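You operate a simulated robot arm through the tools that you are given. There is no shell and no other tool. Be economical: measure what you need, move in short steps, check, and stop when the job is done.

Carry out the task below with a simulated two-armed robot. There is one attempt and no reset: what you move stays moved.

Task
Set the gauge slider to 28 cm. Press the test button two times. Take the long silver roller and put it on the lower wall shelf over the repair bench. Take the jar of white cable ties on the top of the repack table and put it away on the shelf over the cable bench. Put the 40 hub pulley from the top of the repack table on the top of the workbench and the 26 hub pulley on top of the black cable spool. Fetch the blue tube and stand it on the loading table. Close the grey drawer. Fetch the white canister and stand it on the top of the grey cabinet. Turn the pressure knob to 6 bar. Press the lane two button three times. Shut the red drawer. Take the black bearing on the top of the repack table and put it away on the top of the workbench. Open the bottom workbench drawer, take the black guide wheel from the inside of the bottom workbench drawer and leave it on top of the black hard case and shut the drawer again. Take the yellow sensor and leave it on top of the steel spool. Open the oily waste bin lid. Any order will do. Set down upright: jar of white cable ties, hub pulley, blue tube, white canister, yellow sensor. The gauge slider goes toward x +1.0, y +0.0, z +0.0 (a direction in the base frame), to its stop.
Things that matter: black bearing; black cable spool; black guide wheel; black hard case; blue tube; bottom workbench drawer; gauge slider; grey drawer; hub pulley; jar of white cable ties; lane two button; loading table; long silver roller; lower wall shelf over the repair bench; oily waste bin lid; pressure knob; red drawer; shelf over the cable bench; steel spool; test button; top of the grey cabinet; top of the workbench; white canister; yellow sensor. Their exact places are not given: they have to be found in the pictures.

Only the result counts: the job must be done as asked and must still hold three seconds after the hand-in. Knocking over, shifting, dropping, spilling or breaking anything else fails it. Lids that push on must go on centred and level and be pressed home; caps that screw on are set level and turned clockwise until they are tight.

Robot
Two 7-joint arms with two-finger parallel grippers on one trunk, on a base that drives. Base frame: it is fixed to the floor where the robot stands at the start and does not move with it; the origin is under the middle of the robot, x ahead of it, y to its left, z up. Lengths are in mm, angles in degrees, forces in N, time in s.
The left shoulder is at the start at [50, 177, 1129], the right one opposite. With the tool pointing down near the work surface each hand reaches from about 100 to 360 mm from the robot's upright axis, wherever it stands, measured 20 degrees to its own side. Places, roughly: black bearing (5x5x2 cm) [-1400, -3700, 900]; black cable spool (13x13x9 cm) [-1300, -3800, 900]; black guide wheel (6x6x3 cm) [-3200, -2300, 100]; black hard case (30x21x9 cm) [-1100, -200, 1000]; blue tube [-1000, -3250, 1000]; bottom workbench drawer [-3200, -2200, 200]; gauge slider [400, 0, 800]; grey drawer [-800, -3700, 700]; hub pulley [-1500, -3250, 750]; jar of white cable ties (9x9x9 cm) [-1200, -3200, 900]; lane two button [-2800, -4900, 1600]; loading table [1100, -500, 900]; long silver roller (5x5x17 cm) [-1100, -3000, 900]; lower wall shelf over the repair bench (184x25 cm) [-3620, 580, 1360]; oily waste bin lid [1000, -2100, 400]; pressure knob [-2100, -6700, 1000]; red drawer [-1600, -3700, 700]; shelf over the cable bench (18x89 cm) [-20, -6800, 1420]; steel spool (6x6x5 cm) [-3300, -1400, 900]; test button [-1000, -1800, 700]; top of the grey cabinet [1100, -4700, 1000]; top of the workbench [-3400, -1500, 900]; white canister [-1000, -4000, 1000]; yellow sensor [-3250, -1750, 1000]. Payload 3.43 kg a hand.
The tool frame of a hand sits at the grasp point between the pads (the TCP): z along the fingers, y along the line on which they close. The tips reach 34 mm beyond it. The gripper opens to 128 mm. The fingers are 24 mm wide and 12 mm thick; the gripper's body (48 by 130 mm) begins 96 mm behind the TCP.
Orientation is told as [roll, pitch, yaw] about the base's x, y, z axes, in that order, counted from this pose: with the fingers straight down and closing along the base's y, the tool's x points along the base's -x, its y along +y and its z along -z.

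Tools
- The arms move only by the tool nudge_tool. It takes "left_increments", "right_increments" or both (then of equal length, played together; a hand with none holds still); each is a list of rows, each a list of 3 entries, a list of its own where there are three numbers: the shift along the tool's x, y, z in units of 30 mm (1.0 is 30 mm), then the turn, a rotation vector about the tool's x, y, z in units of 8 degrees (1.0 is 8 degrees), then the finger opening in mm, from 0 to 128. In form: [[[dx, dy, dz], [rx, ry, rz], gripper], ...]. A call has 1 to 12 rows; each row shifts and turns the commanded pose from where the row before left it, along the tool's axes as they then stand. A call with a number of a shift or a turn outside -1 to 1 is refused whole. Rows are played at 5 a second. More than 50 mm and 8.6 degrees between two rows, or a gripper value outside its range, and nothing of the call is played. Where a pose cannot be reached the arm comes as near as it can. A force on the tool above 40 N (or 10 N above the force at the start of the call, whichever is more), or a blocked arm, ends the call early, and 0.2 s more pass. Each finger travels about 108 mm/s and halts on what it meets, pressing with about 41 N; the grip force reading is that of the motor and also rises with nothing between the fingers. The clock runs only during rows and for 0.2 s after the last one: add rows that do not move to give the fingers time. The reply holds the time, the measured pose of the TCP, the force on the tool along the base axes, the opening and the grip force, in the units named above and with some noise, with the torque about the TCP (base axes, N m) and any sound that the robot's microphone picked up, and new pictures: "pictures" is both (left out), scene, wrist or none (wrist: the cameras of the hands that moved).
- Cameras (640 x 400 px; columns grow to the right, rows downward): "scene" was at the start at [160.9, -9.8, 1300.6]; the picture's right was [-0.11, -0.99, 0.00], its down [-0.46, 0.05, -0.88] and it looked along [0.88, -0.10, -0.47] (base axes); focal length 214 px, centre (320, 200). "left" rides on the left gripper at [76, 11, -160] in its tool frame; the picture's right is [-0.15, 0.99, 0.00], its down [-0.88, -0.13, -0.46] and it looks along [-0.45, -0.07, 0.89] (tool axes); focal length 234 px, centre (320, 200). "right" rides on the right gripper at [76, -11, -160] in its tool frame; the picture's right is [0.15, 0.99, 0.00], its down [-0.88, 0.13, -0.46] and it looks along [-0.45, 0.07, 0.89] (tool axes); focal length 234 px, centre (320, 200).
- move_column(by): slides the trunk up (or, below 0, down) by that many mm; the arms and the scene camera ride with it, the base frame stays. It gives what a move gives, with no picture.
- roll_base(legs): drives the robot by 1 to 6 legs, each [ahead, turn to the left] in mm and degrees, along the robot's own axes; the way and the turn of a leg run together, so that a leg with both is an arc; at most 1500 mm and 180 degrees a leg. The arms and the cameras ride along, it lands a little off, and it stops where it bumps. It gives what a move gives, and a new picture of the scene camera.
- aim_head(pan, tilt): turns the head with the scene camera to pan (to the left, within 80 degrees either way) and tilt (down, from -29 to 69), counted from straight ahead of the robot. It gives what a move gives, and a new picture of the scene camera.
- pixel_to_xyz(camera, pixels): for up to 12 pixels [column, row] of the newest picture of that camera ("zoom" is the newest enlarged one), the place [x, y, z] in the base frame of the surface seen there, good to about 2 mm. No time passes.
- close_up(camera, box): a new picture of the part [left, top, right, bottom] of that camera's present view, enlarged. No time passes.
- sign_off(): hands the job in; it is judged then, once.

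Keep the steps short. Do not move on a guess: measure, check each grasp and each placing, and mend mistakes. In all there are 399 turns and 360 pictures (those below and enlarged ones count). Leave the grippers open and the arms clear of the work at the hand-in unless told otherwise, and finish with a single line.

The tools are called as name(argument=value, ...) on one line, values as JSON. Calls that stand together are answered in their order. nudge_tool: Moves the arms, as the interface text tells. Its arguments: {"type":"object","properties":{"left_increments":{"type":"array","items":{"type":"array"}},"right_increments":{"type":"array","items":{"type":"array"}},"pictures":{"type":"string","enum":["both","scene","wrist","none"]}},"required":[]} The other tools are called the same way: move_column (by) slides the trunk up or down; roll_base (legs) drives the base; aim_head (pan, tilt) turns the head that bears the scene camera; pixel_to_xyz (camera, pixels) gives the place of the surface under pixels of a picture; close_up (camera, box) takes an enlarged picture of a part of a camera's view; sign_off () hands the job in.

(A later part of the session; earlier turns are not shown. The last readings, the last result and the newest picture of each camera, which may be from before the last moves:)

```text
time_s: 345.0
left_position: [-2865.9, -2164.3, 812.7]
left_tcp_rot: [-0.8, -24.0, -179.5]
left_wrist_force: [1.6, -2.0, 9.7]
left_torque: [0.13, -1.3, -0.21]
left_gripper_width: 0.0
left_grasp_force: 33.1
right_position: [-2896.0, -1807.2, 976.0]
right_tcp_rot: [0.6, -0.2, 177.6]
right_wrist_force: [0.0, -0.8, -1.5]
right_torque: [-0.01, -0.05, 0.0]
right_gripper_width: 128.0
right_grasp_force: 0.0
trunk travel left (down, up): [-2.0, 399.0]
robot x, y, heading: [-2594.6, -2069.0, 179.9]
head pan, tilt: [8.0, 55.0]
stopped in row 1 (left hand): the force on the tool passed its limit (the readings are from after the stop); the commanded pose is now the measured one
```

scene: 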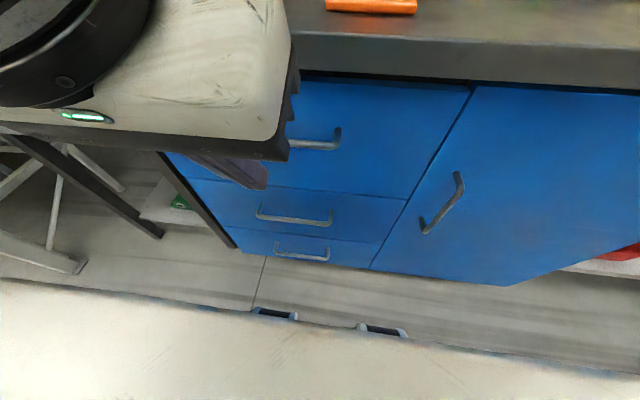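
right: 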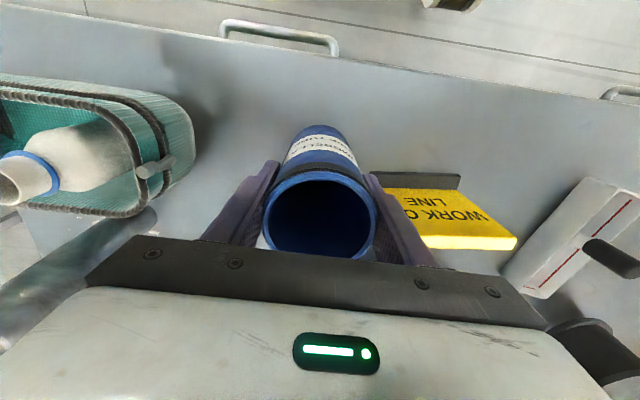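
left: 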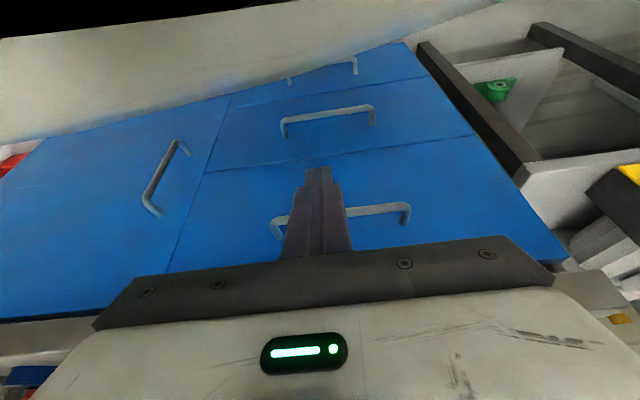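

The wrist camera seems to have met the robot's own trunk: the hand was too close in. I raise a little, back the base 150 mm, and check the base's own extent.

nudge_tool(left_increments=[[[-0.4226, 0, -0.906], [0, 0, 0], 0], [[-0.906, 0, 0.4226], [0, 0, 0], 0]], pictures="none")

pixel_to_xyz(camera="scene", pixels=[[100, 300], [200, 330], [272, 312], [385, 330], [300, 370], [500, 370], [20, 290]])

roll_base(legs=[[-150, 0]])

```text
time_s: 345.6
left_position: [-2896.3, -2168.0, 842.1]
left_tcp_rot: [-0.7, -24.1, -179.7]
left_wrist_force: [-0.5, 0.0, -0.4]
left_torque: [0.0, 0.0, 0.0]
left_gripper_width: 0.0
left_grasp_force: 33.0
right_position: [-2895.5, -1808.2, 976.6]
right_tcp_rot: [0.6, -0.3, 177.7]
right_wrist_force: [-0.3, 0.4, 0.3]
right_torque: [0.0, 0.03, 0.01]
right_gripper_width: 128.1
right_grasp_force: 0.1
trunk travel left (down, up): [-2.0, 399.0]
robot x, y, heading: [-2591.5, -2071.7, 179.8]
head pan, tilt: [8.0, 55.0]
```

```text
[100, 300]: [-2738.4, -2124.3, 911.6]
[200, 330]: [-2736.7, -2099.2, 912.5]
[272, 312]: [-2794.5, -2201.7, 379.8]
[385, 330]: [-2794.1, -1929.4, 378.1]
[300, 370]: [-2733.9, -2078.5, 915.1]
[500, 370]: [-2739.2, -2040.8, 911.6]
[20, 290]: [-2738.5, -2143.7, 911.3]
```

```text
time_s: 346.9
left_position: [-2747.3, -2168.1, 840.8]
left_tcp_rot: [-0.6, -24.1, -179.6]
left_wrist_force: [0.0, -0.4, -0.1]
left_torque: [0.01, 0.0, -0.06]
left_gripper_width: 0.0
left_grasp_force: 32.5
right_position: [-2747.0, -1809.3, 975.9]
right_tcp_rot: [0.6, -0.3, 177.7]
right_wrist_force: [0.1, -1.3, -0.8]
right_torque: [-0.01, 0.0, -0.02]
right_gripper_width: 128.1
right_grasp_force: 0.0
trunk travel left (down, up): [-2.0, 399.0]
robot x, y, heading: [-2447.2, -2069.9, 179.7]
head pan, tilt: [8.0, 55.0]
```

scene: 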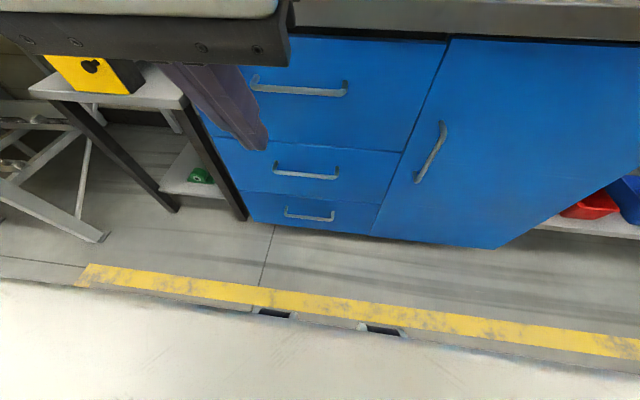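

The chest reaches 144 mm ahead of the axis and the base 200 mm. I bring the hand 100 mm further ahead while lowering, then straight down.

nudge_tool(left_increments=[[[-0.55, 0, 0.8], [0, 0, 0], 0], [[-0.55, 0, 0.8], [0, 0, 0], 0], [[-0.55, 0, 0.8], [0, 0, 0], 0], [[-0.55, 0, 0.8], [0, 0, 0], 0], [[0.411, 0, 0.911], [0, 0, 0], 0], [[0.411, 0, 0.911], [0, 0, 0], 0], [[0.411, 0, 0.911], [0, 0, 0], 0], [[0.411, 0, 0.911], [0, 0, 0], 0], [[0.411, 0, 0.911], [0, 0, 0], 0], [[0.411, 0, 0.911], [0, 0, 0], 0], [[0.411, 0, 0.911], [0, 0, 0], 0], [[0.411, 0, 0.911], [0, 0, 0], 0]], pictures="scene")

```text
time_s: 349.5
left_position: [-2846.9, -2167.8, 538.7]
left_tcp_rot: [-0.8, -24.1, -179.7]
left_wrist_force: [0.4, 0.9, 1.0]
left_torque: [-0.01, -0.02, 0.01]
left_gripper_width: 0.0
left_grasp_force: 32.7
right_position: [-2746.7, -1808.2, 976.6]
right_tcp_rot: [0.6, -0.3, 177.7]
right_wrist_force: [0.7, 0.3, 0.2]
right_torque: [-0.02, -0.04, 0.02]
right_gripper_width: 128.1
right_grasp_force: 0.0
trunk travel left (down, up): [-2.0, 399.0]
robot x, y, heading: [-2441.8, -2067.2, 179.9]
head pan, tilt: [8.0, 55.0]
```

scene: 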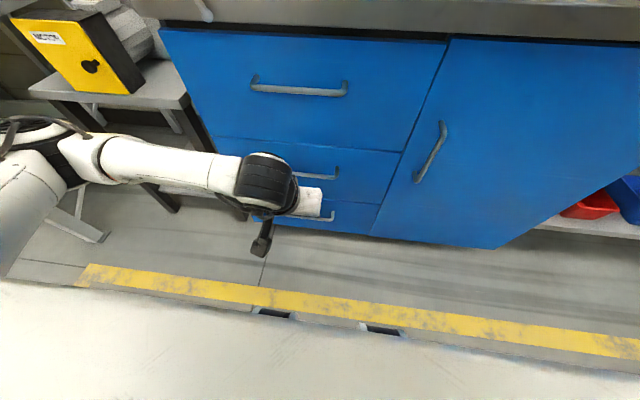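

Before driving forward I check how near the forearm would be to the side table.

pixel_to_xyz(camera="scene", pixels=[[188, 103], [100, 95], [140, 150], [80, 160], [230, 165], [40, 180], [310, 217], [270, 240], [110, 75]])

```text
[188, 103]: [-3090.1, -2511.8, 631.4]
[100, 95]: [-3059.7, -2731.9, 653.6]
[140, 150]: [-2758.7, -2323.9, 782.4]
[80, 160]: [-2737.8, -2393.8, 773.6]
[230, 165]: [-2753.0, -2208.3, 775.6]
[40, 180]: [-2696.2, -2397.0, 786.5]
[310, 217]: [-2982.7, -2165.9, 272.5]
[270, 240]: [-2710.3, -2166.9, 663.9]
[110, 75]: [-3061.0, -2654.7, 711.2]
```

Clear. I lower another 210 mm and drive 105 mm ahead.

nudge_tool(left_increments=[[[0.411, 0, 0.911], [0, 0, 0], 0], [[0.411, 0, 0.911], [0, 0, 0], 0], [[0.411, 0, 0.911], [0, 0, 0], 0], [[0.411, 0, 0.911], [0, 0, 0], 0], [[0.411, 0, 0.911], [0, 0, 0], 0], [[0.411, 0, 0.911], [0, 0, 0], 0], [[0.28, 0, 0.62], [0, 0, 0], 0]], pictures="none")

roll_base(legs=[[105, 0]])

```text
time_s: 351.1
left_position: [-2844.1, -2159.5, 338.7]
left_tcp_rot: [-0.6, -24.1, -179.8]
left_wrist_force: [-0.9, 0.9, 0.0]
left_torque: [0.01, -0.04, -0.01]
left_gripper_width: 0.5
left_grasp_force: 33.0
right_position: [-2747.9, -1809.2, 975.5]
right_tcp_rot: [0.6, -0.3, 177.7]
right_wrist_force: [-0.8, 0.7, -0.2]
right_torque: [0.0, 0.0, -0.01]
right_gripper_width: 127.7
right_grasp_force: 0.2
trunk travel left (down, up): [-2.0, 399.0]
robot x, y, heading: [-2445.7, -2066.1, 180.0]
head pan, tilt: [8.0, 55.0]
```

```text
time_s: 352.3
left_position: [-2950.1, -2158.5, 340.2]
left_tcp_rot: [-0.7, -24.1, -179.7]
left_wrist_force: [-0.4, -0.8, 0.1]
left_torque: [-0.02, 0.03, -0.05]
left_gripper_width: 0.2
left_grasp_force: 33.2
right_position: [-2849.2, -1808.1, 975.6]
right_tcp_rot: [0.6, -0.4, 177.6]
right_wrist_force: [0.1, -0.1, -0.1]
right_torque: [0.01, 0.02, -0.01]
right_gripper_width: 128.1
right_grasp_force: 0.0
trunk travel left (down, up): [-2.0, 399.0]
robot x, y, heading: [-2552.3, -2068.2, 179.7]
head pan, tilt: [8.0, 55.0]
```

scene: 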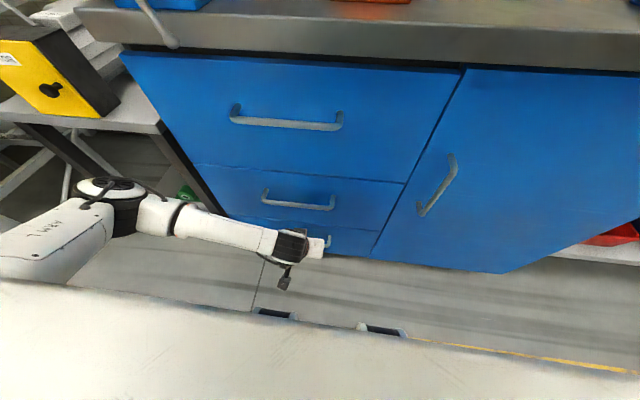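

I move ahead 43 mm above the bar and look through the wrist camera.

nudge_tool(left_increments=[[[-0.65, 0, 0.293], [0, 0, 0], 0], [[-0.65, 0, 0.293], [0, 0, 0], 0], [[0, 0, 0], [0, 0, 0], 0]], pictures="wrist")

```text
time_s: 353.1
left_position: [-2994.5, -2158.4, 340.0]
left_tcp_rot: [-0.7, -24.0, -179.8]
left_wrist_force: [-0.2, -0.5, -0.8]
left_torque: [-0.01, 0.02, 0.02]
left_gripper_width: 0.2
left_grasp_force: 32.7
right_position: [-2850.4, -1807.3, 975.9]
right_tcp_rot: [0.6, -0.3, 177.6]
right_wrist_force: [-0.5, 0.0, 0.4]
right_torque: [-0.03, 0.01, -0.02]
right_gripper_width: 127.8
right_grasp_force: 0.0
trunk travel left (down, up): [-2.0, 399.0]
robot x, y, heading: [-2550.8, -2064.6, 179.7]
head pan, tilt: [8.0, 55.0]
```

left: 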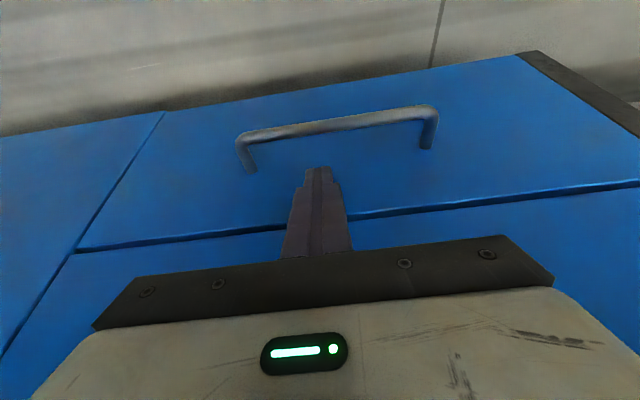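

I measure the bar with the wrist camera.

pixel_to_xyz(camera="left", pixels=[[340, 124], [300, 130], [380, 118], [320, 160], [400, 180], [250, 160]])

```text
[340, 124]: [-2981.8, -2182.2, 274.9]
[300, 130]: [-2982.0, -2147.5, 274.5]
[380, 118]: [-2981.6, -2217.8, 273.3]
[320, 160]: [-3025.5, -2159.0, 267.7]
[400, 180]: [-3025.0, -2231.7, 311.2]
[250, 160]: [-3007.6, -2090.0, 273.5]
```

The bar's centre is at x≈−2982, z≈268, and the gap is as planned. I lower 52 mm into the gap.

nudge_tool(left_increments=[[[0.356, 0, 0.79], [0, 0, 0], 0], [[0.356, 0, 0.79], [0, 0, 0], 0], [[0, 0, 0], [0, 0, 0], 0]], pictures="wrist")

```text
time_s: 353.9
left_position: [-2993.9, -2158.2, 289.4]
left_tcp_rot: [-0.7, -24.2, -179.8]
left_wrist_force: [-4.0, 0.4, 3.7]
left_torque: [0.02, 0.06, 0.0]
left_gripper_width: 0.1
left_grasp_force: 33.7
right_position: [-2849.9, -1808.2, 974.6]
right_tcp_rot: [0.6, -0.3, 177.6]
right_wrist_force: [0.3, 0.9, 0.1]
right_torque: [-0.02, -0.01, 0.04]
right_gripper_width: 128.0
right_grasp_force: 0.2
trunk travel left (down, up): [-2.0, 399.0]
robot x, y, heading: [-2549.9, -2063.9, 179.8]
head pan, tilt: [8.0, 55.0]
```

left: 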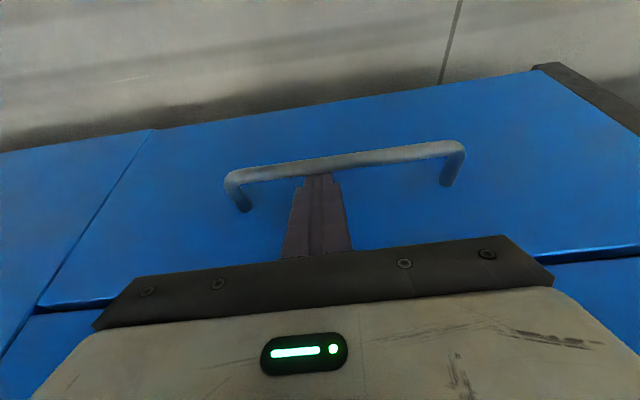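

The tip is hooked behind the bar. I pull by driving back 280 mm.

roll_base(legs=[[-280, 0]])

```text
time_s: 355.9
left_position: [-2707.8, -2161.6, 288.0]
left_tcp_rot: [-0.8, -24.1, -179.7]
left_wrist_force: [-0.2, -0.4, 0.1]
left_torque: [-0.01, -0.07, -0.03]
left_gripper_width: 0.1
left_grasp_force: 33.1
right_position: [-2565.3, -1809.9, 975.2]
right_tcp_rot: [0.5, -0.4, 177.7]
right_wrist_force: [-0.3, -0.5, 1.1]
right_torque: [-0.02, -0.01, 0.01]
right_gripper_width: 128.1
right_grasp_force: 0.1
trunk travel left (down, up): [-2.0, 399.0]
robot x, y, heading: [-2263.4, -2069.5, 179.9]
head pan, tilt: [8.0, 55.0]
```

scene: 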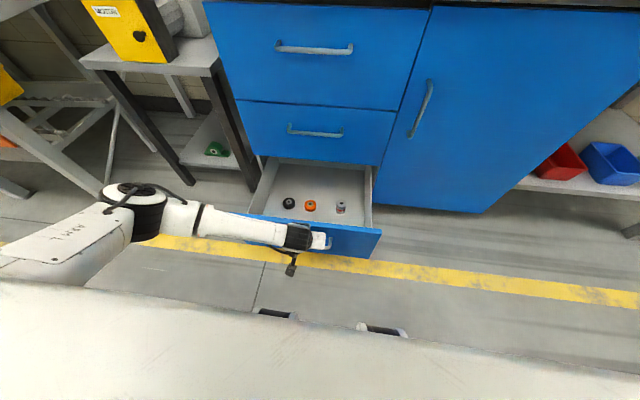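

The drawer is open; inside: a black wheel (288,204), an orange and a grey one. I unhook upward and measure.

nudge_tool(left_increments=[[[-0.411, 0, -0.911], [0, 0, 0], 0], [[-0.411, 0, -0.911], [0, 0, 0], 0], [[-0.411, 0, -0.911], [0, 0, 0], 0], [[-0.411, 0, -0.911], [0, 0, 0], 0]], pictures="scene")

close_up(camera="scene", box=[240, 150, 390, 270])

pixel_to_xyz(camera="scene", pixels=[[288, 202], [288, 206], [283, 203], [294, 203], [310, 205], [341, 205], [300, 185], [262, 200], [369, 190], [350, 235], [288, 210], [375, 245]])

```text
time_s: 356.9
left_position: [-2708.5, -2161.8, 408.4]
left_tcp_rot: [-0.6, -23.9, -179.7]
left_wrist_force: [-0.2, 0.5, -0.4]
left_torque: [-0.02, -0.01, -0.01]
left_gripper_width: 0.0
left_grasp_force: 32.9
right_position: [-2564.8, -1808.2, 975.2]
right_tcp_rot: [0.7, -0.3, 177.7]
right_wrist_force: [0.2, -0.4, 0.0]
right_torque: [0.0, 0.0, 0.01]
right_gripper_width: 127.9
right_grasp_force: 0.1
trunk travel left (down, up): [-2.0, 399.0]
robot x, y, heading: [-2263.0, -2065.6, 179.8]
head pan, tilt: [8.0, 55.0]
```

scene: 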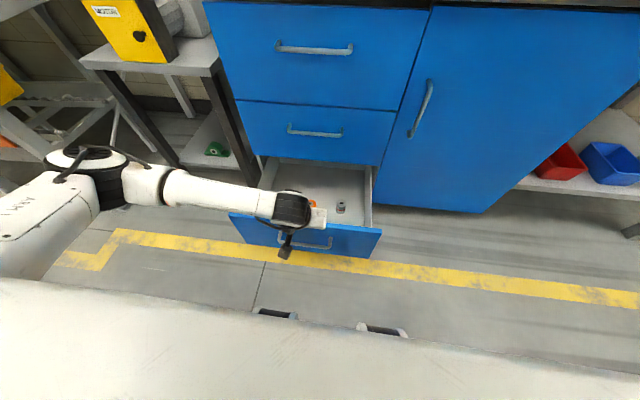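

```text
3.33 times, centred on (315, 210) of scene
```

zoom: 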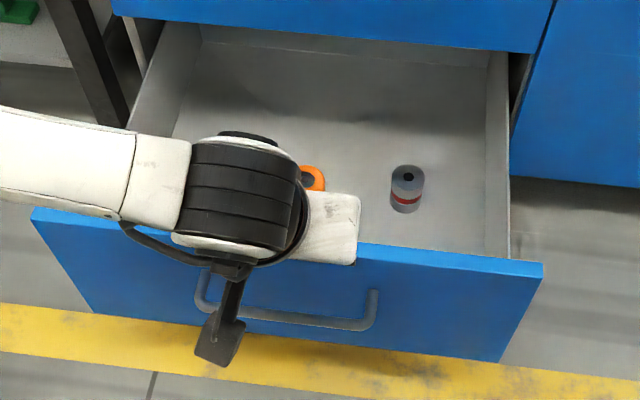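

```text
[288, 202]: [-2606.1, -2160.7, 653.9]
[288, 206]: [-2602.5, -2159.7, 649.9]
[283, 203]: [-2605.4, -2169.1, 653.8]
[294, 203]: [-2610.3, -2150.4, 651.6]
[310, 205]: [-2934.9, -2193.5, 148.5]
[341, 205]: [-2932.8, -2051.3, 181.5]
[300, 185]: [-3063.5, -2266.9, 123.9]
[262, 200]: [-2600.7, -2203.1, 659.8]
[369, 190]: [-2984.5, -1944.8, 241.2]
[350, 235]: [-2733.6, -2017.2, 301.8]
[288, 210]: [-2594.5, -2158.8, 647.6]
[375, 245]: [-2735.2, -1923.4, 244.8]
```

The wheel lies at about (−2935, −2294, 140) inside. I open the hand, drive 170 mm ahead so it is over the drawer, and shift it left.

roll_base(legs=[[168, 0]])

nudge_tool(left_increments=[[[0, 0.9, 0], [0, 0, 0], 40], [[0, 0.9, 0], [0, 0, 0], 80], [[0, 0.9, 0], [0, 0, 0], 90], [[0, 0.9, 0], [0, 0, 0], 90], [[0, 0.9, 0], [0, 0, 0], 90]], pictures="both")

```text
time_s: 358.3
left_position: [-2877.9, -2159.0, 408.2]
left_tcp_rot: [-0.8, -24.1, -179.7]
left_wrist_force: [-0.6, 0.2, -0.1]
left_torque: [0.01, -0.02, -0.01]
left_gripper_width: 0.0
left_grasp_force: 33.5
right_position: [-2732.6, -1808.7, 974.9]
right_tcp_rot: [0.6, -0.4, 177.7]
right_wrist_force: [-0.8, -0.4, -0.3]
right_torque: [-0.01, 0.0, 0.01]
right_gripper_width: 127.9
right_grasp_force: 0.0
trunk travel left (down, up): [-2.0, 399.0]
robot x, y, heading: [-2429.7, -2066.6, 179.8]
head pan, tilt: [8.0, 55.0]
```

scene: 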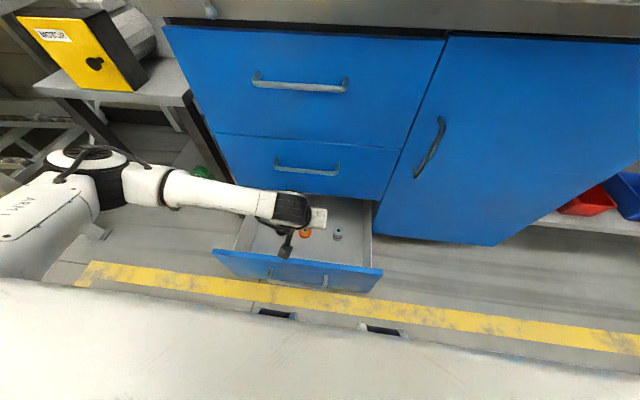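

```text
time_s: 359.5
left_position: [-2878.7, -2296.6, 406.1]
left_tcp_rot: [-0.8, -24.0, -179.7]
left_wrist_force: [-0.1, -0.2, -0.2]
left_torque: [0.02, 0.02, -0.03]
left_gripper_width: 89.8
left_grasp_force: 0.0
right_position: [-2731.3, -1808.7, 975.2]
right_tcp_rot: [0.6, -0.3, 177.8]
right_wrist_force: [-0.7, -0.7, 0.4]
right_torque: [-0.03, 0.0, 0.03]
right_gripper_width: 128.1
right_grasp_force: 0.1
trunk travel left (down, up): [-2.0, 399.0]
robot x, y, heading: [-2432.0, -2067.6, 179.7]
head pan, tilt: [8.0, 55.0]
```

scene: 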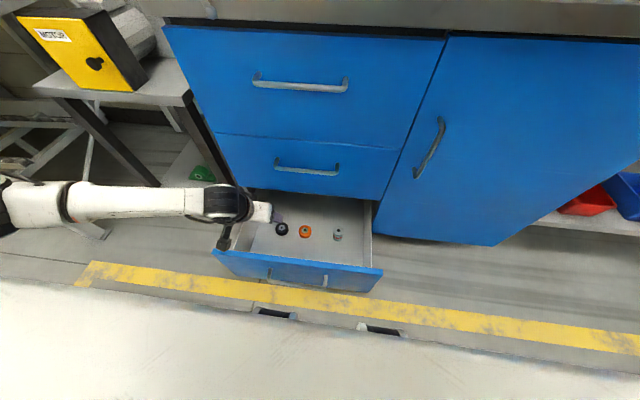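
left: 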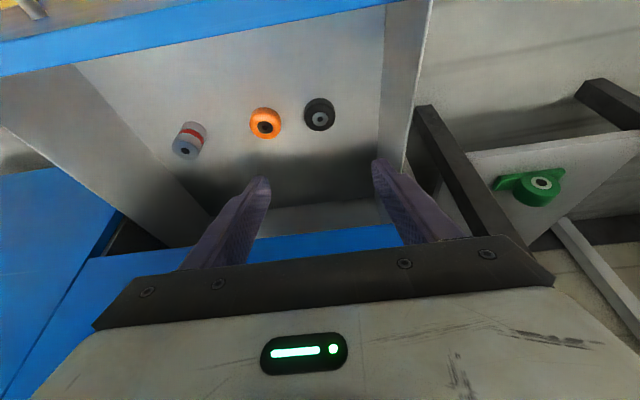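

I measure the wheel with the wrist camera, (319,113).

pixel_to_xyz(camera="left", pixels=[[319, 118], [304, 113], [334, 112], [319, 100], [319, 128], [290, 150], [265, 125], [390, 100], [380, 160]])

close_up(camera="left", box=[240, 70, 420, 200])

```text
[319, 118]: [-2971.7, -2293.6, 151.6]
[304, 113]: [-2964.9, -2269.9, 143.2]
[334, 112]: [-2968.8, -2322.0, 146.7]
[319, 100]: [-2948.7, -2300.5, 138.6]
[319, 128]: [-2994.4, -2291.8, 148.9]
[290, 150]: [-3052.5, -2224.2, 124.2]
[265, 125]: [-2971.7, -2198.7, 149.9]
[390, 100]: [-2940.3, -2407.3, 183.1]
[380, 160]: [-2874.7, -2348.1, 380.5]
```

```text
3.08 times, centred on (330, 135) of left
```

zoom: 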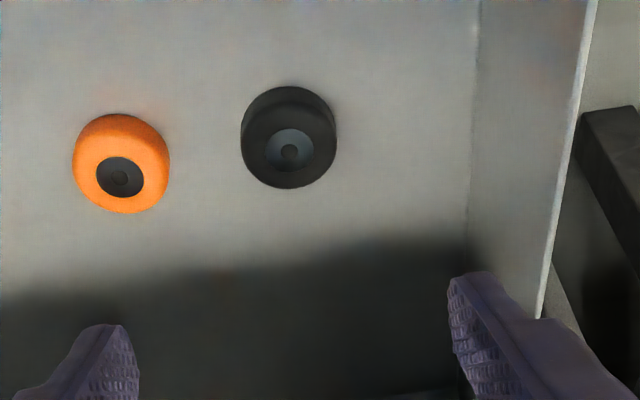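

Wheel: centre (−2972, −2295), top z 152, ø≈52. I descend along a straight line toward it with a 76 mm opening, stopping just above.

nudge_tool(left_increments=[[[0.092, -0.05, 0.933], [0, 0, 0], 76], [[0.092, 0, 0.933], [0, 0, 0], 76], [[0.092, 0, 0.933], [0, 0, 0], 76], [[0.092, 0, 0.933], [0, 0, 0], 76], [[0.092, 0, 0.933], [0, 0, 0], 76], [[0.092, 0, 0.933], [0, 0, 0], 76], [[0.092, 0, 0.933], [0, 0, 0], 76], [[0.092, 0, 0.6], [0, 0, 0], 76]], pictures="wrist")

```text
time_s: 361.3
left_position: [-2944.0, -2291.0, 199.9]
left_tcp_rot: [-0.7, -24.0, -179.7]
left_wrist_force: [-0.8, 0.7, 0.1]
left_torque: [-0.02, 0.0, 0.0]
left_gripper_width: 76.3
left_grasp_force: 0.1
right_position: [-2731.8, -1808.5, 974.9]
right_tcp_rot: [0.6, -0.3, 177.6]
right_wrist_force: [0.5, -1.1, -0.8]
right_torque: [-0.02, 0.0, 0.01]
right_gripper_width: 128.1
right_grasp_force: 0.0
trunk travel left (down, up): [-2.0, 399.0]
robot x, y, heading: [-2430.5, -2070.7, 179.7]
head pan, tilt: [8.0, 55.0]
```

left: 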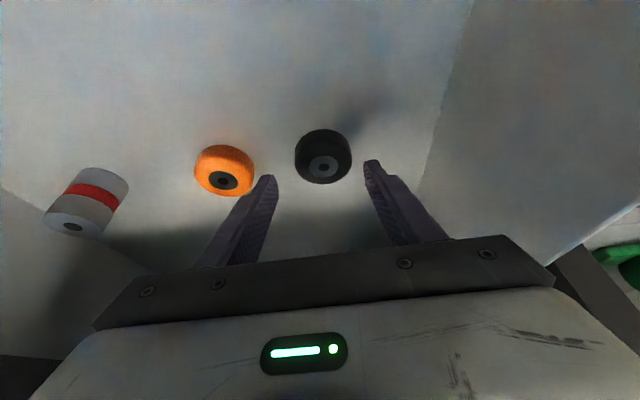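

Centred. I go the last 38 mm and close.

nudge_tool(left_increments=[[[0, 0.12, 0.64], [0, 0, 0], 76], [[0, 0, 0.62], [0, 0, 0], 76], [[0, 0, 0], [0, 0, 0], 42], [[0, 0, 0], [0, 0, 0], 38], [[0, 0, 0], [0, 0, 0], 38]], pictures="wrist")

```text
time_s: 362.5
left_position: [-2959.7, -2295.6, 166.6]
left_tcp_rot: [-0.7, -24.0, -179.7]
left_wrist_force: [-0.3, -0.8, -0.7]
left_torque: [0.0, 0.02, -0.01]
left_gripper_width: 54.0
left_grasp_force: 40.8
right_position: [-2731.9, -1807.8, 975.5]
right_tcp_rot: [0.7, -0.3, 177.7]
right_wrist_force: [-0.1, 0.0, 0.1]
right_torque: [0.01, -0.01, 0.01]
right_gripper_width: 127.9
right_grasp_force: 0.0
trunk travel left (down, up): [-2.0, 399.0]
robot x, y, heading: [-2433.6, -2070.6, 179.7]
head pan, tilt: [8.0, 55.0]
```

left: 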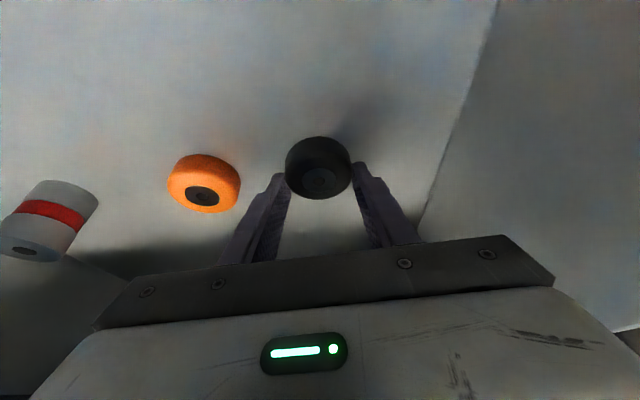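

Gripped at 54 mm. I lift the wheel out of the drawer.

nudge_tool(left_increments=[[[-0.411, 0, -0.911], [0, 0, 0], 38], [[-0.411, 0, -0.911], [0, 0, 0], 38], [[-0.411, 0, -0.911], [0, 0, 0], 38], [[-0.411, 0, -0.911], [0, 0, 0], 38], [[-0.411, 0, -0.911], [0, 0, 0], 38], [[-0.411, 0, -0.911], [0, 0, 0], 38], [[-0.411, 0, -0.911], [0, 0, 0], 38], [[-0.411, 0, -0.911], [0, 0, 0], 38], [[-0.411, 0, -0.911], [0, 0, 0], 38]], pictures="wrist")

roll_base(legs=[[-150, 0]])

```text
time_s: 364.5
left_position: [-2961.8, -2295.8, 436.0]
left_tcp_rot: [-0.7, -23.8, -179.6]
left_wrist_force: [0.5, 0.3, -0.9]
left_torque: [-0.02, 0.01, 0.0]
left_gripper_width: 54.2
left_grasp_force: 41.0
right_position: [-2732.2, -1807.9, 975.1]
right_tcp_rot: [0.5, -0.4, 177.7]
right_wrist_force: [-0.6, 0.4, -0.2]
right_torque: [-0.01, -0.01, -0.03]
right_gripper_width: 128.2
right_grasp_force: 0.0
trunk travel left (down, up): [-2.0, 399.0]
robot x, y, heading: [-2433.4, -2065.3, 179.8]
head pan, tilt: [8.0, 55.0]
```

left: 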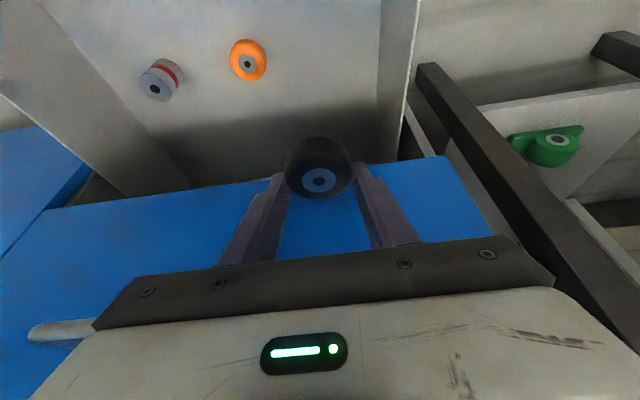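

```text
time_s: 365.9
left_position: [-2813.9, -2299.2, 435.4]
left_tcp_rot: [-0.7, -24.1, -179.5]
left_wrist_force: [0.0, -0.3, -1.1]
left_torque: [-0.02, -0.02, 0.02]
left_gripper_width: 53.8
left_grasp_force: 41.6
right_position: [-2585.3, -1809.6, 976.3]
right_tcp_rot: [0.6, -0.4, 177.8]
right_wrist_force: [1.5, 0.4, 0.0]
right_torque: [0.02, 0.05, 0.02]
right_gripper_width: 127.8
right_grasp_force: 0.0
trunk travel left (down, up): [-2.0, 399.0]
robot x, y, heading: [-2284.0, -2067.3, 179.9]
head pan, tilt: [8.0, 55.0]
```

scene: 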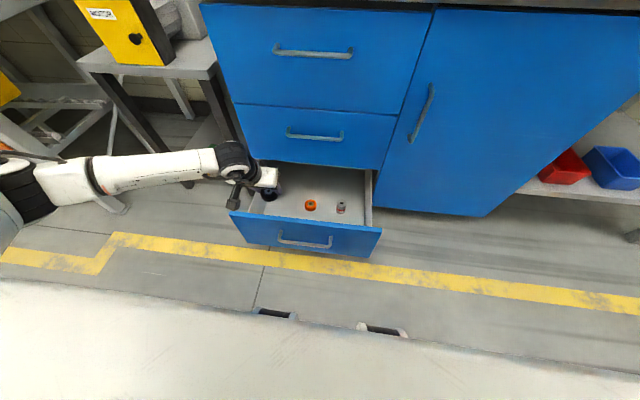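

Next I push the drawer shut with the right hand. I draw the left hand back and up (it holds the wheel), while the closed right hand goes down in front of the drawer.

nudge_tool(left_increments=[[[0.911, 0, -0.411], [0, 0, 0], 38], [[0.911, 0, -0.411], [0, 0, 0], 38], [[0.911, 0, -0.411], [0, 0, 0], 38], [[0.911, 0, -0.411], [0, 0, 0], 38], [[0.911, 0, -0.411], [0, 0, 0], 38], [[0.911, 0, -0.411], [0, 0, 0], 38], [[-0.411, 0, -0.911], [0, 0, 0], 38], [[-0.411, 0, -0.911], [0, 0, 0], 38], [[-0.411, 0, -0.911], [0, 0, 0], 38], [[-0.411, 0, -0.911], [0, 0, 0], 38], [[-0.411, 0, -0.911], [0, 0, 0], 38], [[-0.411, 0, -0.911], [0, 0, 0], 38]], right_increments=[[[-0.5, 0, 1], [0, 0, 0], 80], [[-0.5, 0, 1], [0, 0, 0], 30], [[-0.5, 0, 1], [0, 0, 0], 0], [[-0.5, 0, 1], [0, 0, 0], 0], [[-0.5, 0, 1], [0, 0, 0], 0], [[-0.5, 0, 1], [0, 0, 0], 0], [[-0.5, 0, 1], [0, 0, 0], 0], [[-0.5, 0, 1], [0, 0, 0], 0], [[0, 0.8, 1], [0, 0, 0], 0], [[0, 0.8, 1], [0, 0, 0], 0], [[0, 0.8, 1], [0, 0, 0], 0], [[0, 0.8, 1], [0, 0, 0], 0]], pictures="scene")

```text
time_s: 368.5
left_position: [-2659.0, -2297.2, 607.5]
left_tcp_rot: [-0.7, -24.0, -179.6]
left_wrist_force: [-0.1, 0.3, -0.8]
left_torque: [-0.01, -0.02, -0.02]
left_gripper_width: 54.2
left_grasp_force: 41.0
left hand out of reach, approached as far as the arm can: row 9, 10, 11
right_position: [-2708.9, -1908.0, 616.0]
right_tcp_rot: [0.7, -0.3, 177.8]
right_wrist_force: [0.4, -1.1, 0.3]
right_torque: [-0.03, 0.03, -0.01]
right_gripper_width: 0.2
right_grasp_force: 32.6
trunk travel left (down, up): [-2.0, 399.0]
robot x, y, heading: [-2286.4, -2067.7, 179.9]
head pan, tilt: [8.0, 55.0]
```

scene: 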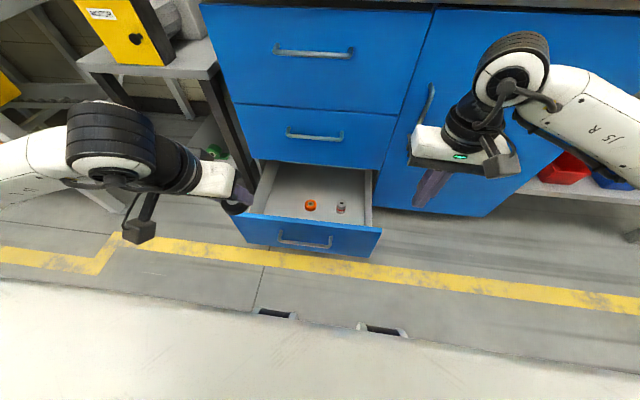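

I back the base 80 mm so the right hand clears the drawer front, and continue lowering it.

roll_base(legs=[[-80, 0]])

nudge_tool(right_increments=[[[0, 0.55, 0.99], [0, 0, 0], 0], [[0, 0.55, 0.99], [0, 0, 0], 0], [[0, 0.55, 0.99], [0, 0, 0], 0], [[0, 0.55, 0.99], [0, 0, 0], 0], [[0, 0.55, 0.99], [0, 0, 0], 0], [[0, 0.55, 0.99], [0, 0, 0], 0], [[0, 0.55, 0.99], [0, 0, 0], 0], [[0, 0.55, 0.99], [0, 0, 0], 0], [[0, 0.55, 0.99], [0, 0, 0], 0], [[0, 0.55, 0.99], [0, 0, 0], 0], [[0, 0.55, 0.99], [0, 0, 0], 0]], pictures="scene")

```text
time_s: 369.6
left_position: [-2581.1, -2298.5, 608.4]
left_tcp_rot: [-0.6, -23.9, -179.5]
left_wrist_force: [0.8, -0.2, -1.1]
left_torque: [0.0, -0.03, -0.01]
left_gripper_width: 54.2
left_grasp_force: 40.7
right_position: [-2630.1, -1907.6, 614.0]
right_tcp_rot: [0.6, -0.3, 177.8]
right_wrist_force: [-0.4, 0.6, -0.7]
right_torque: [0.01, 0.01, -0.02]
right_gripper_width: 0.0
right_grasp_force: 33.0
trunk travel left (down, up): [-2.0, 399.0]
robot x, y, heading: [-2207.1, -2066.4, 180.0]
head pan, tilt: [8.0, 55.0]
```

scene: 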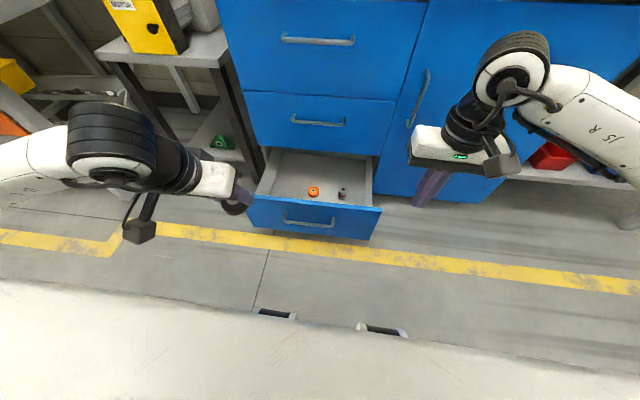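

```text
time_s: 371.9
left_position: [-2580.3, -2298.6, 608.0]
left_tcp_rot: [-0.8, -23.9, -179.5]
left_wrist_force: [-0.4, 0.2, -1.0]
left_torque: [0.0, 0.02, 0.01]
left_gripper_width: 54.0
left_grasp_force: 41.0
right_position: [-2640.5, -2095.8, 292.0]
right_tcp_rot: [0.7, -0.4, 177.9]
right_wrist_force: [-0.6, 0.4, 0.1]
right_torque: [0.01, -0.01, -0.01]
right_gripper_width: 0.0
right_grasp_force: 32.7
trunk travel left (down, up): [-2.0, 399.0]
robot x, y, heading: [-2206.3, -2070.9, 179.9]
head pan, tilt: [8.0, 55.0]
```

scene: 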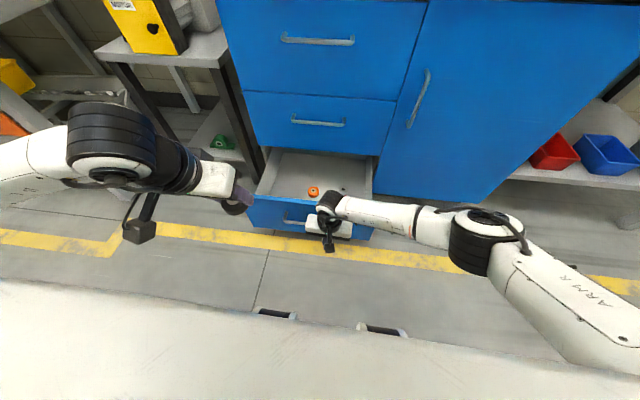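

At closing, an upright hand would hit the middle handle, so I tilt the right hand 32° tips‑forward, then push by driving ahead 285 mm.

nudge_tool(right_increments=[[[0, 0, 0], [0, -1, 0], 0], [[0, 0, 0], [0, -1, 0], 0], [[0, 0, 0], [0, -1, 0], 0], [[0, 0, 0], [0, -1, 0], 0]], pictures="none")

roll_base(legs=[[285, 0]])

```text
time_s: 372.9
left_position: [-2579.9, -2298.3, 607.3]
left_tcp_rot: [-0.7, -23.9, -179.4]
left_wrist_force: [0.2, -0.8, -1.8]
left_torque: [-0.01, -0.01, -0.02]
left_gripper_width: 54.0
left_grasp_force: 41.1
right_position: [-2645.0, -2094.0, 298.0]
right_tcp_rot: [1.0, -28.5, 177.5]
right_wrist_force: [-0.5, -0.1, 5.7]
right_torque: [0.06, -1.04, -0.12]
right_gripper_width: 0.0
right_grasp_force: 32.2
trunk travel left (down, up): [-2.0, 399.0]
robot x, y, heading: [-2210.4, -2068.5, 179.8]
head pan, tilt: [8.0, 55.0]
stopped in row 4 (right hand): the force on the tool passed its limit (the readings are from after the stop); the commanded pose is now the measured one
```

```text
time_s: 374.9
left_position: [-2868.8, -2293.5, 608.3]
left_tcp_rot: [-0.8, -24.1, -179.8]
left_wrist_force: [-0.4, -0.6, 0.1]
left_torque: [0.01, 0.02, -0.01]
left_gripper_width: 53.9
left_grasp_force: 41.3
right_position: [-2932.3, -2088.9, 298.9]
right_tcp_rot: [0.9, -28.5, 177.0]
right_wrist_force: [-5.6, -8.0, 13.8]
right_torque: [0.76, -2.77, -1.32]
right_gripper_width: 0.3
right_grasp_force: 33.1
trunk travel left (down, up): [-2.0, 399.0]
robot x, y, heading: [-2494.1, -2066.5, 179.5]
head pan, tilt: [8.0, 55.0]
```

scene: 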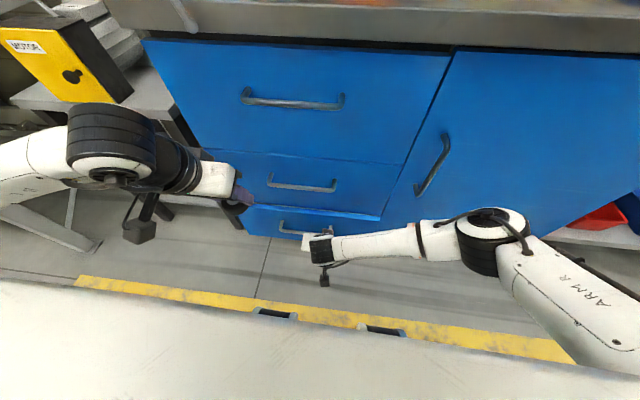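

Nearly shut. I push the remaining bit with the arm itself.

nudge_tool(right_increments=[[[-0.3, 0, 0.16], [0, 0, 0], 0], [[-0.3, 0, 0.16], [0, 0, 0], 0], [[-0.3, 0, 0.16], [0, 0, 0], 0]], pictures="scene")

pixel_to_xyz(camera="scene", pixels=[[260, 215], [350, 225], [300, 175], [240, 170], [365, 200], [370, 222]])

```text
time_s: 375.7
left_position: [-2868.1, -2292.7, 608.9]
left_tcp_rot: [-0.6, -24.0, -179.9]
left_wrist_force: [0.6, 0.4, -0.8]
left_torque: [0.03, 0.01, -0.03]
left_gripper_width: 53.9
left_grasp_force: 41.3
right_position: [-2951.3, -2089.8, 295.2]
right_tcp_rot: [0.9, -27.6, 177.0]
right_wrist_force: [2.6, -0.1, 2.0]
right_torque: [0.0, -0.05, -0.01]
right_gripper_width: 0.0
right_grasp_force: 33.0
trunk travel left (down, up): [-2.0, 399.0]
robot x, y, heading: [-2490.3, -2071.3, 179.3]
head pan, tilt: [8.0, 55.0]
stopped in row 3 (right hand): the force on the tool passed its limit (the readings are from after the stop); the commanded pose is now the measured one
```

scene: 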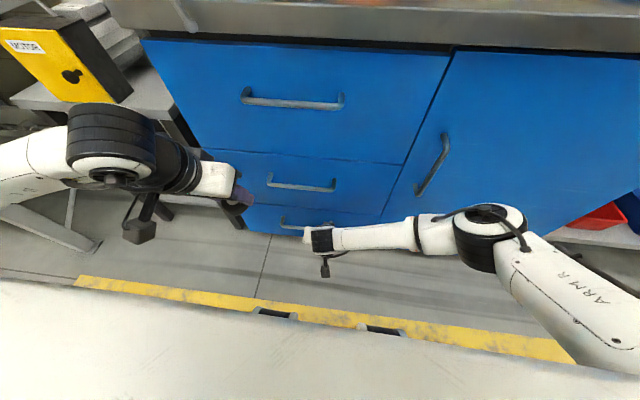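

```text
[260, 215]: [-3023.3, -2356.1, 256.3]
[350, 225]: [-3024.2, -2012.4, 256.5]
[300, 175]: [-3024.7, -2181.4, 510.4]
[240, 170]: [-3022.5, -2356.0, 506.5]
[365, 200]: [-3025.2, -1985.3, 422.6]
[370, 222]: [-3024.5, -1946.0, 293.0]
```

The bottom drawer is flush again (x −3023.5). I back away and raise the trunk, then bring the right hand up and level.

roll_base(legs=[[-350, 0]])

move_column(by=330)

nudge_tool(right_increments=[[[-0.5, -0.9, -0.8], [0, 0.8, 0], 60], [[-0.45, -0.9, -0.85], [0, 0.8, 0], 128], [[-0.3, -0.9, -0.9], [0, 0.8, 0], 128], [[-0.2, -0.9, -0.95], [0, 0.8, 0], 128], [[0, -0.9, -1], [0, 0.25, 0], 128], [[0, -0.9, -1], [0, 0, 0], 128], [[0, 0, -1], [0, 0, 0], 128], [[0, 0, -1], [0, 0, 0], 128], [[0, 0, -1], [0, 0, 0], 128], [[0, 0, -1], [0, 0, 0], 128], [[0, 0, -1], [0, 0, 0], 128], [[0, 0, -1], [0, 0, 0], 128]], left_increments=[[[-0.411, 0, -0.911], [0, 0, 0], 38], [[-0.411, 0, -0.911], [0, 0, 0], 38], [[-0.411, 0, -0.911], [0, 0, 0], 38], [[-0.411, 0, -0.911], [0, 0, 0], 38], [[-0.411, 0, -0.911], [0, 0, 0], 38], [[-0.411, 0, -0.911], [0, 0, 0], 38], [[0, 0, 0], [0, 0, 0], 38], [[0, 0, 0], [0, 0, 0], 38], [[0, 0, 0], [0, 0, 0], 38], [[0, 0, 0], [0, 0, 0], 38], [[0, 0, 0], [0, 0, 0], 38], [[0, 0, 0], [0, 0, 0], 38]], pictures="scene")

```text
time_s: 378.0
left_position: [-2509.1, -2297.7, 608.8]
left_tcp_rot: [-0.6, -23.9, -179.5]
left_wrist_force: [-0.2, -1.1, -0.2]
left_torque: [-0.02, 0.0, -0.02]
left_gripper_width: 54.1
left_grasp_force: 40.9
right_position: [-2594.3, -2094.4, 294.4]
right_tcp_rot: [0.8, -27.8, 177.5]
right_wrist_force: [-0.9, -0.1, 0.9]
right_torque: [-0.02, -0.02, -0.02]
right_gripper_width: 0.0
right_grasp_force: 32.9
trunk travel left (down, up): [-2.0, 399.0]
robot x, y, heading: [-2135.3, -2063.9, 180.1]
head pan, tilt: [8.0, 55.0]
```

scene: 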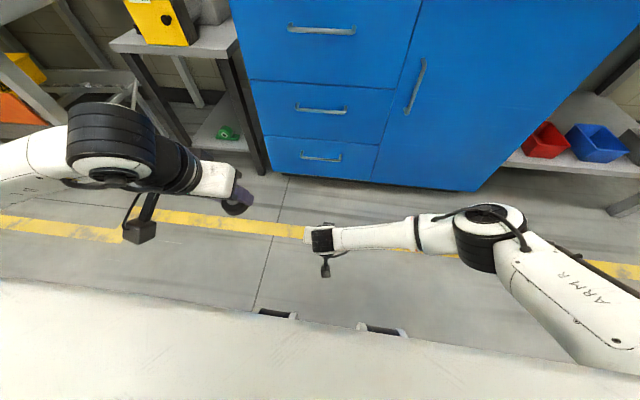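

```text
time_s: 381.2
left_position: [-2508.7, -2298.8, 937.6]
left_tcp_rot: [-0.7, -23.9, -179.5]
left_wrist_force: [-0.3, 0.0, -0.9]
left_torque: [0.01, -0.01, -0.04]
left_gripper_width: 53.7
left_grasp_force: 40.8
right_position: [-2595.0, -2095.3, 626.0]
right_tcp_rot: [0.8, -27.7, 177.4]
right_wrist_force: [0.2, -0.4, -0.4]
right_torque: [0.0, -0.02, -0.01]
right_gripper_width: 0.0
right_grasp_force: 32.8
trunk travel left (down, up): [-332.0, 69.0]
robot x, y, heading: [-2134.5, -2065.4, 179.7]
head pan, tilt: [8.0, 55.0]
```

```text
time_s: 383.8
left_position: [-2510.1, -2302.6, 1116.2]
left_tcp_rot: [-0.7, -23.9, -179.5]
left_wrist_force: [0.0, -0.1, -0.9]
left_torque: [-0.01, 0.01, 0.05]
left_gripper_width: 53.9
left_grasp_force: 40.7
right_position: [-2593.6, -1928.9, 973.9]
right_tcp_rot: [0.7, -0.1, 177.8]
right_wrist_force: [-0.2, -0.4, -0.3]
right_torque: [0.0, 0.0, 0.02]
right_gripper_width: 128.0
right_grasp_force: 0.0
trunk travel left (down, up): [-332.0, 69.0]
robot x, y, heading: [-2136.6, -2070.1, 180.2]
head pan, tilt: [8.0, 55.0]
```

scene: 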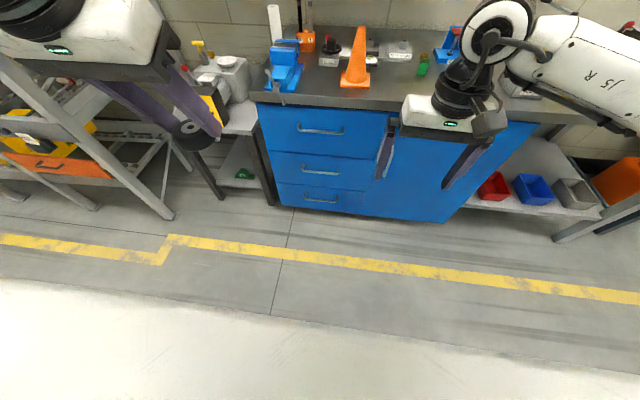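

Next I fetch the long roller with the free right hand on the way to the hard case. I turn (clear side) and drive to the near end of the repack table, facing −y.

roll_base(legs=[[0, -100], [0, -103.5], [1030, 0], [0, -66.5]])

aim_head(pan=0, tilt=38)

```text
time_s: 400.7
left_position: [-914.6, -2828.7, 1117.1]
left_tcp_rot: [-0.7, -23.8, -88.2]
left_wrist_force: [-0.3, -0.9, -0.5]
left_torque: [0.05, -0.02, 0.04]
left_gripper_width: 53.4
left_grasp_force: 40.5
right_position: [-1284.8, -2921.8, 972.2]
right_tcp_rot: [0.7, -0.1, -90.8]
right_wrist_force: [-0.8, -0.1, -0.6]
right_torque: [0.0, 0.0, -0.01]
right_gripper_width: 128.0
right_grasp_force: 0.1
trunk travel left (down, up): [-332.0, 69.0]
robot x, y, heading: [-1156.7, -2459.7, -88.8]
head pan, tilt: [8.0, 55.0]
```

scene: 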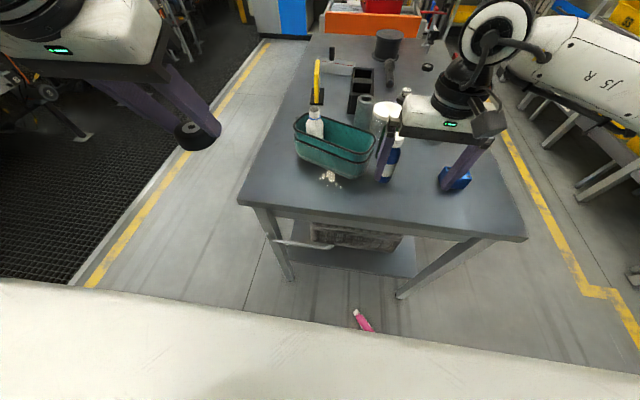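

```text
time_s: 401.5
left_position: [-913.0, -2829.5, 1117.9]
left_tcp_rot: [-0.7, -23.9, -88.1]
left_wrist_force: [0.0, -0.1, -0.9]
left_torque: [-0.03, 0.03, 0.01]
left_gripper_width: 53.3
left_grasp_force: 40.6
right_position: [-1284.1, -2922.3, 972.9]
right_tcp_rot: [0.8, -0.1, -90.7]
right_wrist_force: [-0.6, -0.1, 0.5]
right_torque: [-0.01, -0.02, 0.03]
right_gripper_width: 127.9
right_grasp_force: 0.1
trunk travel left (down, up): [-332.0, 69.0]
robot x, y, heading: [-1156.2, -2459.6, -88.6]
head pan, tilt: [0.0, 38.0]
```

scene: 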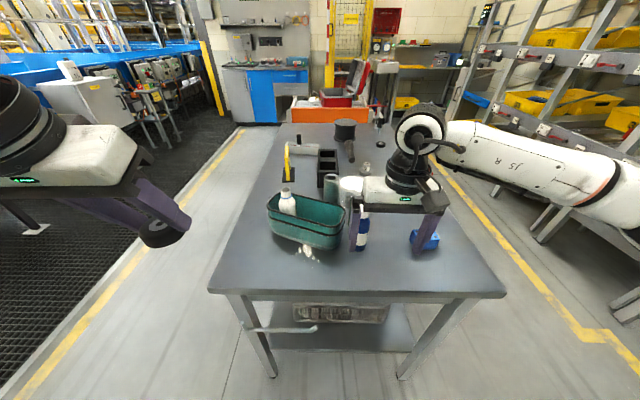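

Oh no — the right hand was too low and swept a pink bottle off the table onto the floor. I raise the right hand straight up at once and inspect.

nudge_tool(right_increments=[[[0, 0, -1], [0, 0, 0], 128], [[0, 0, -1], [0, 0, 0], 128], [[0, 0, -1], [0, 0, 0], 128], [[0, 0, -1], [0, 0, 0], 128], [[0, 0, -1], [0, 0, 0], 128], [[0, 0, -1], [0, 0, 0], 128], [[0.5, 0, -0.8], [0, 0, 0], 128]], pictures="both")

close_up(camera="scene", box=[200, 110, 460, 300])

```text
time_s: 403.1
left_position: [-913.7, -2828.7, 1118.1]
left_tcp_rot: [-0.7, -24.0, -88.0]
left_wrist_force: [-0.2, 0.3, -0.3]
left_torque: [0.02, -0.01, 0.03]
left_gripper_width: 53.4
left_grasp_force: 41.0
right_position: [-1287.5, -2907.4, 1175.9]
right_tcp_rot: [0.6, -0.1, -90.8]
right_wrist_force: [0.4, -0.6, -0.6]
right_torque: [-0.03, 0.03, 0.03]
right_gripper_width: 128.0
right_grasp_force: 0.1
trunk travel left (down, up): [-332.0, 69.0]
robot x, y, heading: [-1154.9, -2462.9, -88.8]
head pan, tilt: [0.0, 38.0]
```

scene: 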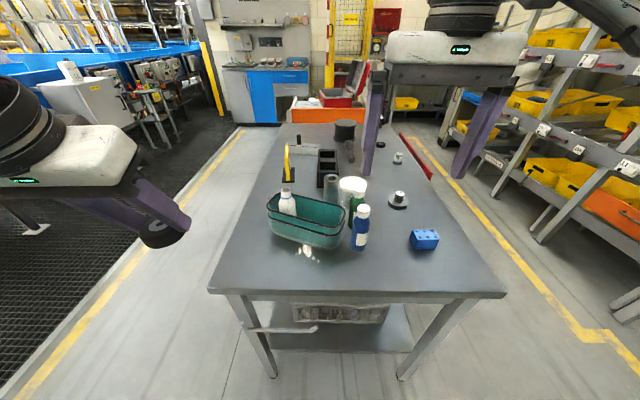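
right: 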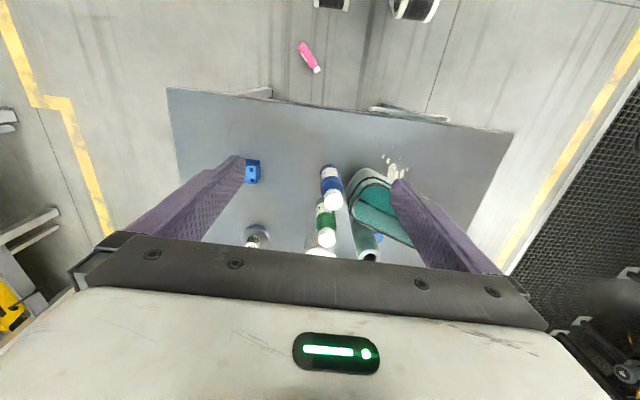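

```text
2.11 times, centred on (330, 205) of scene
```

zoom: 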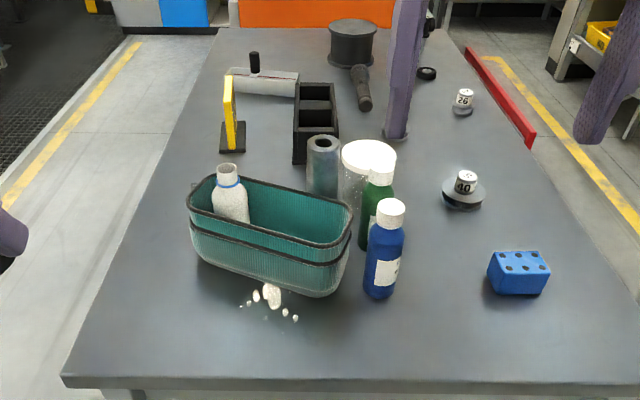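

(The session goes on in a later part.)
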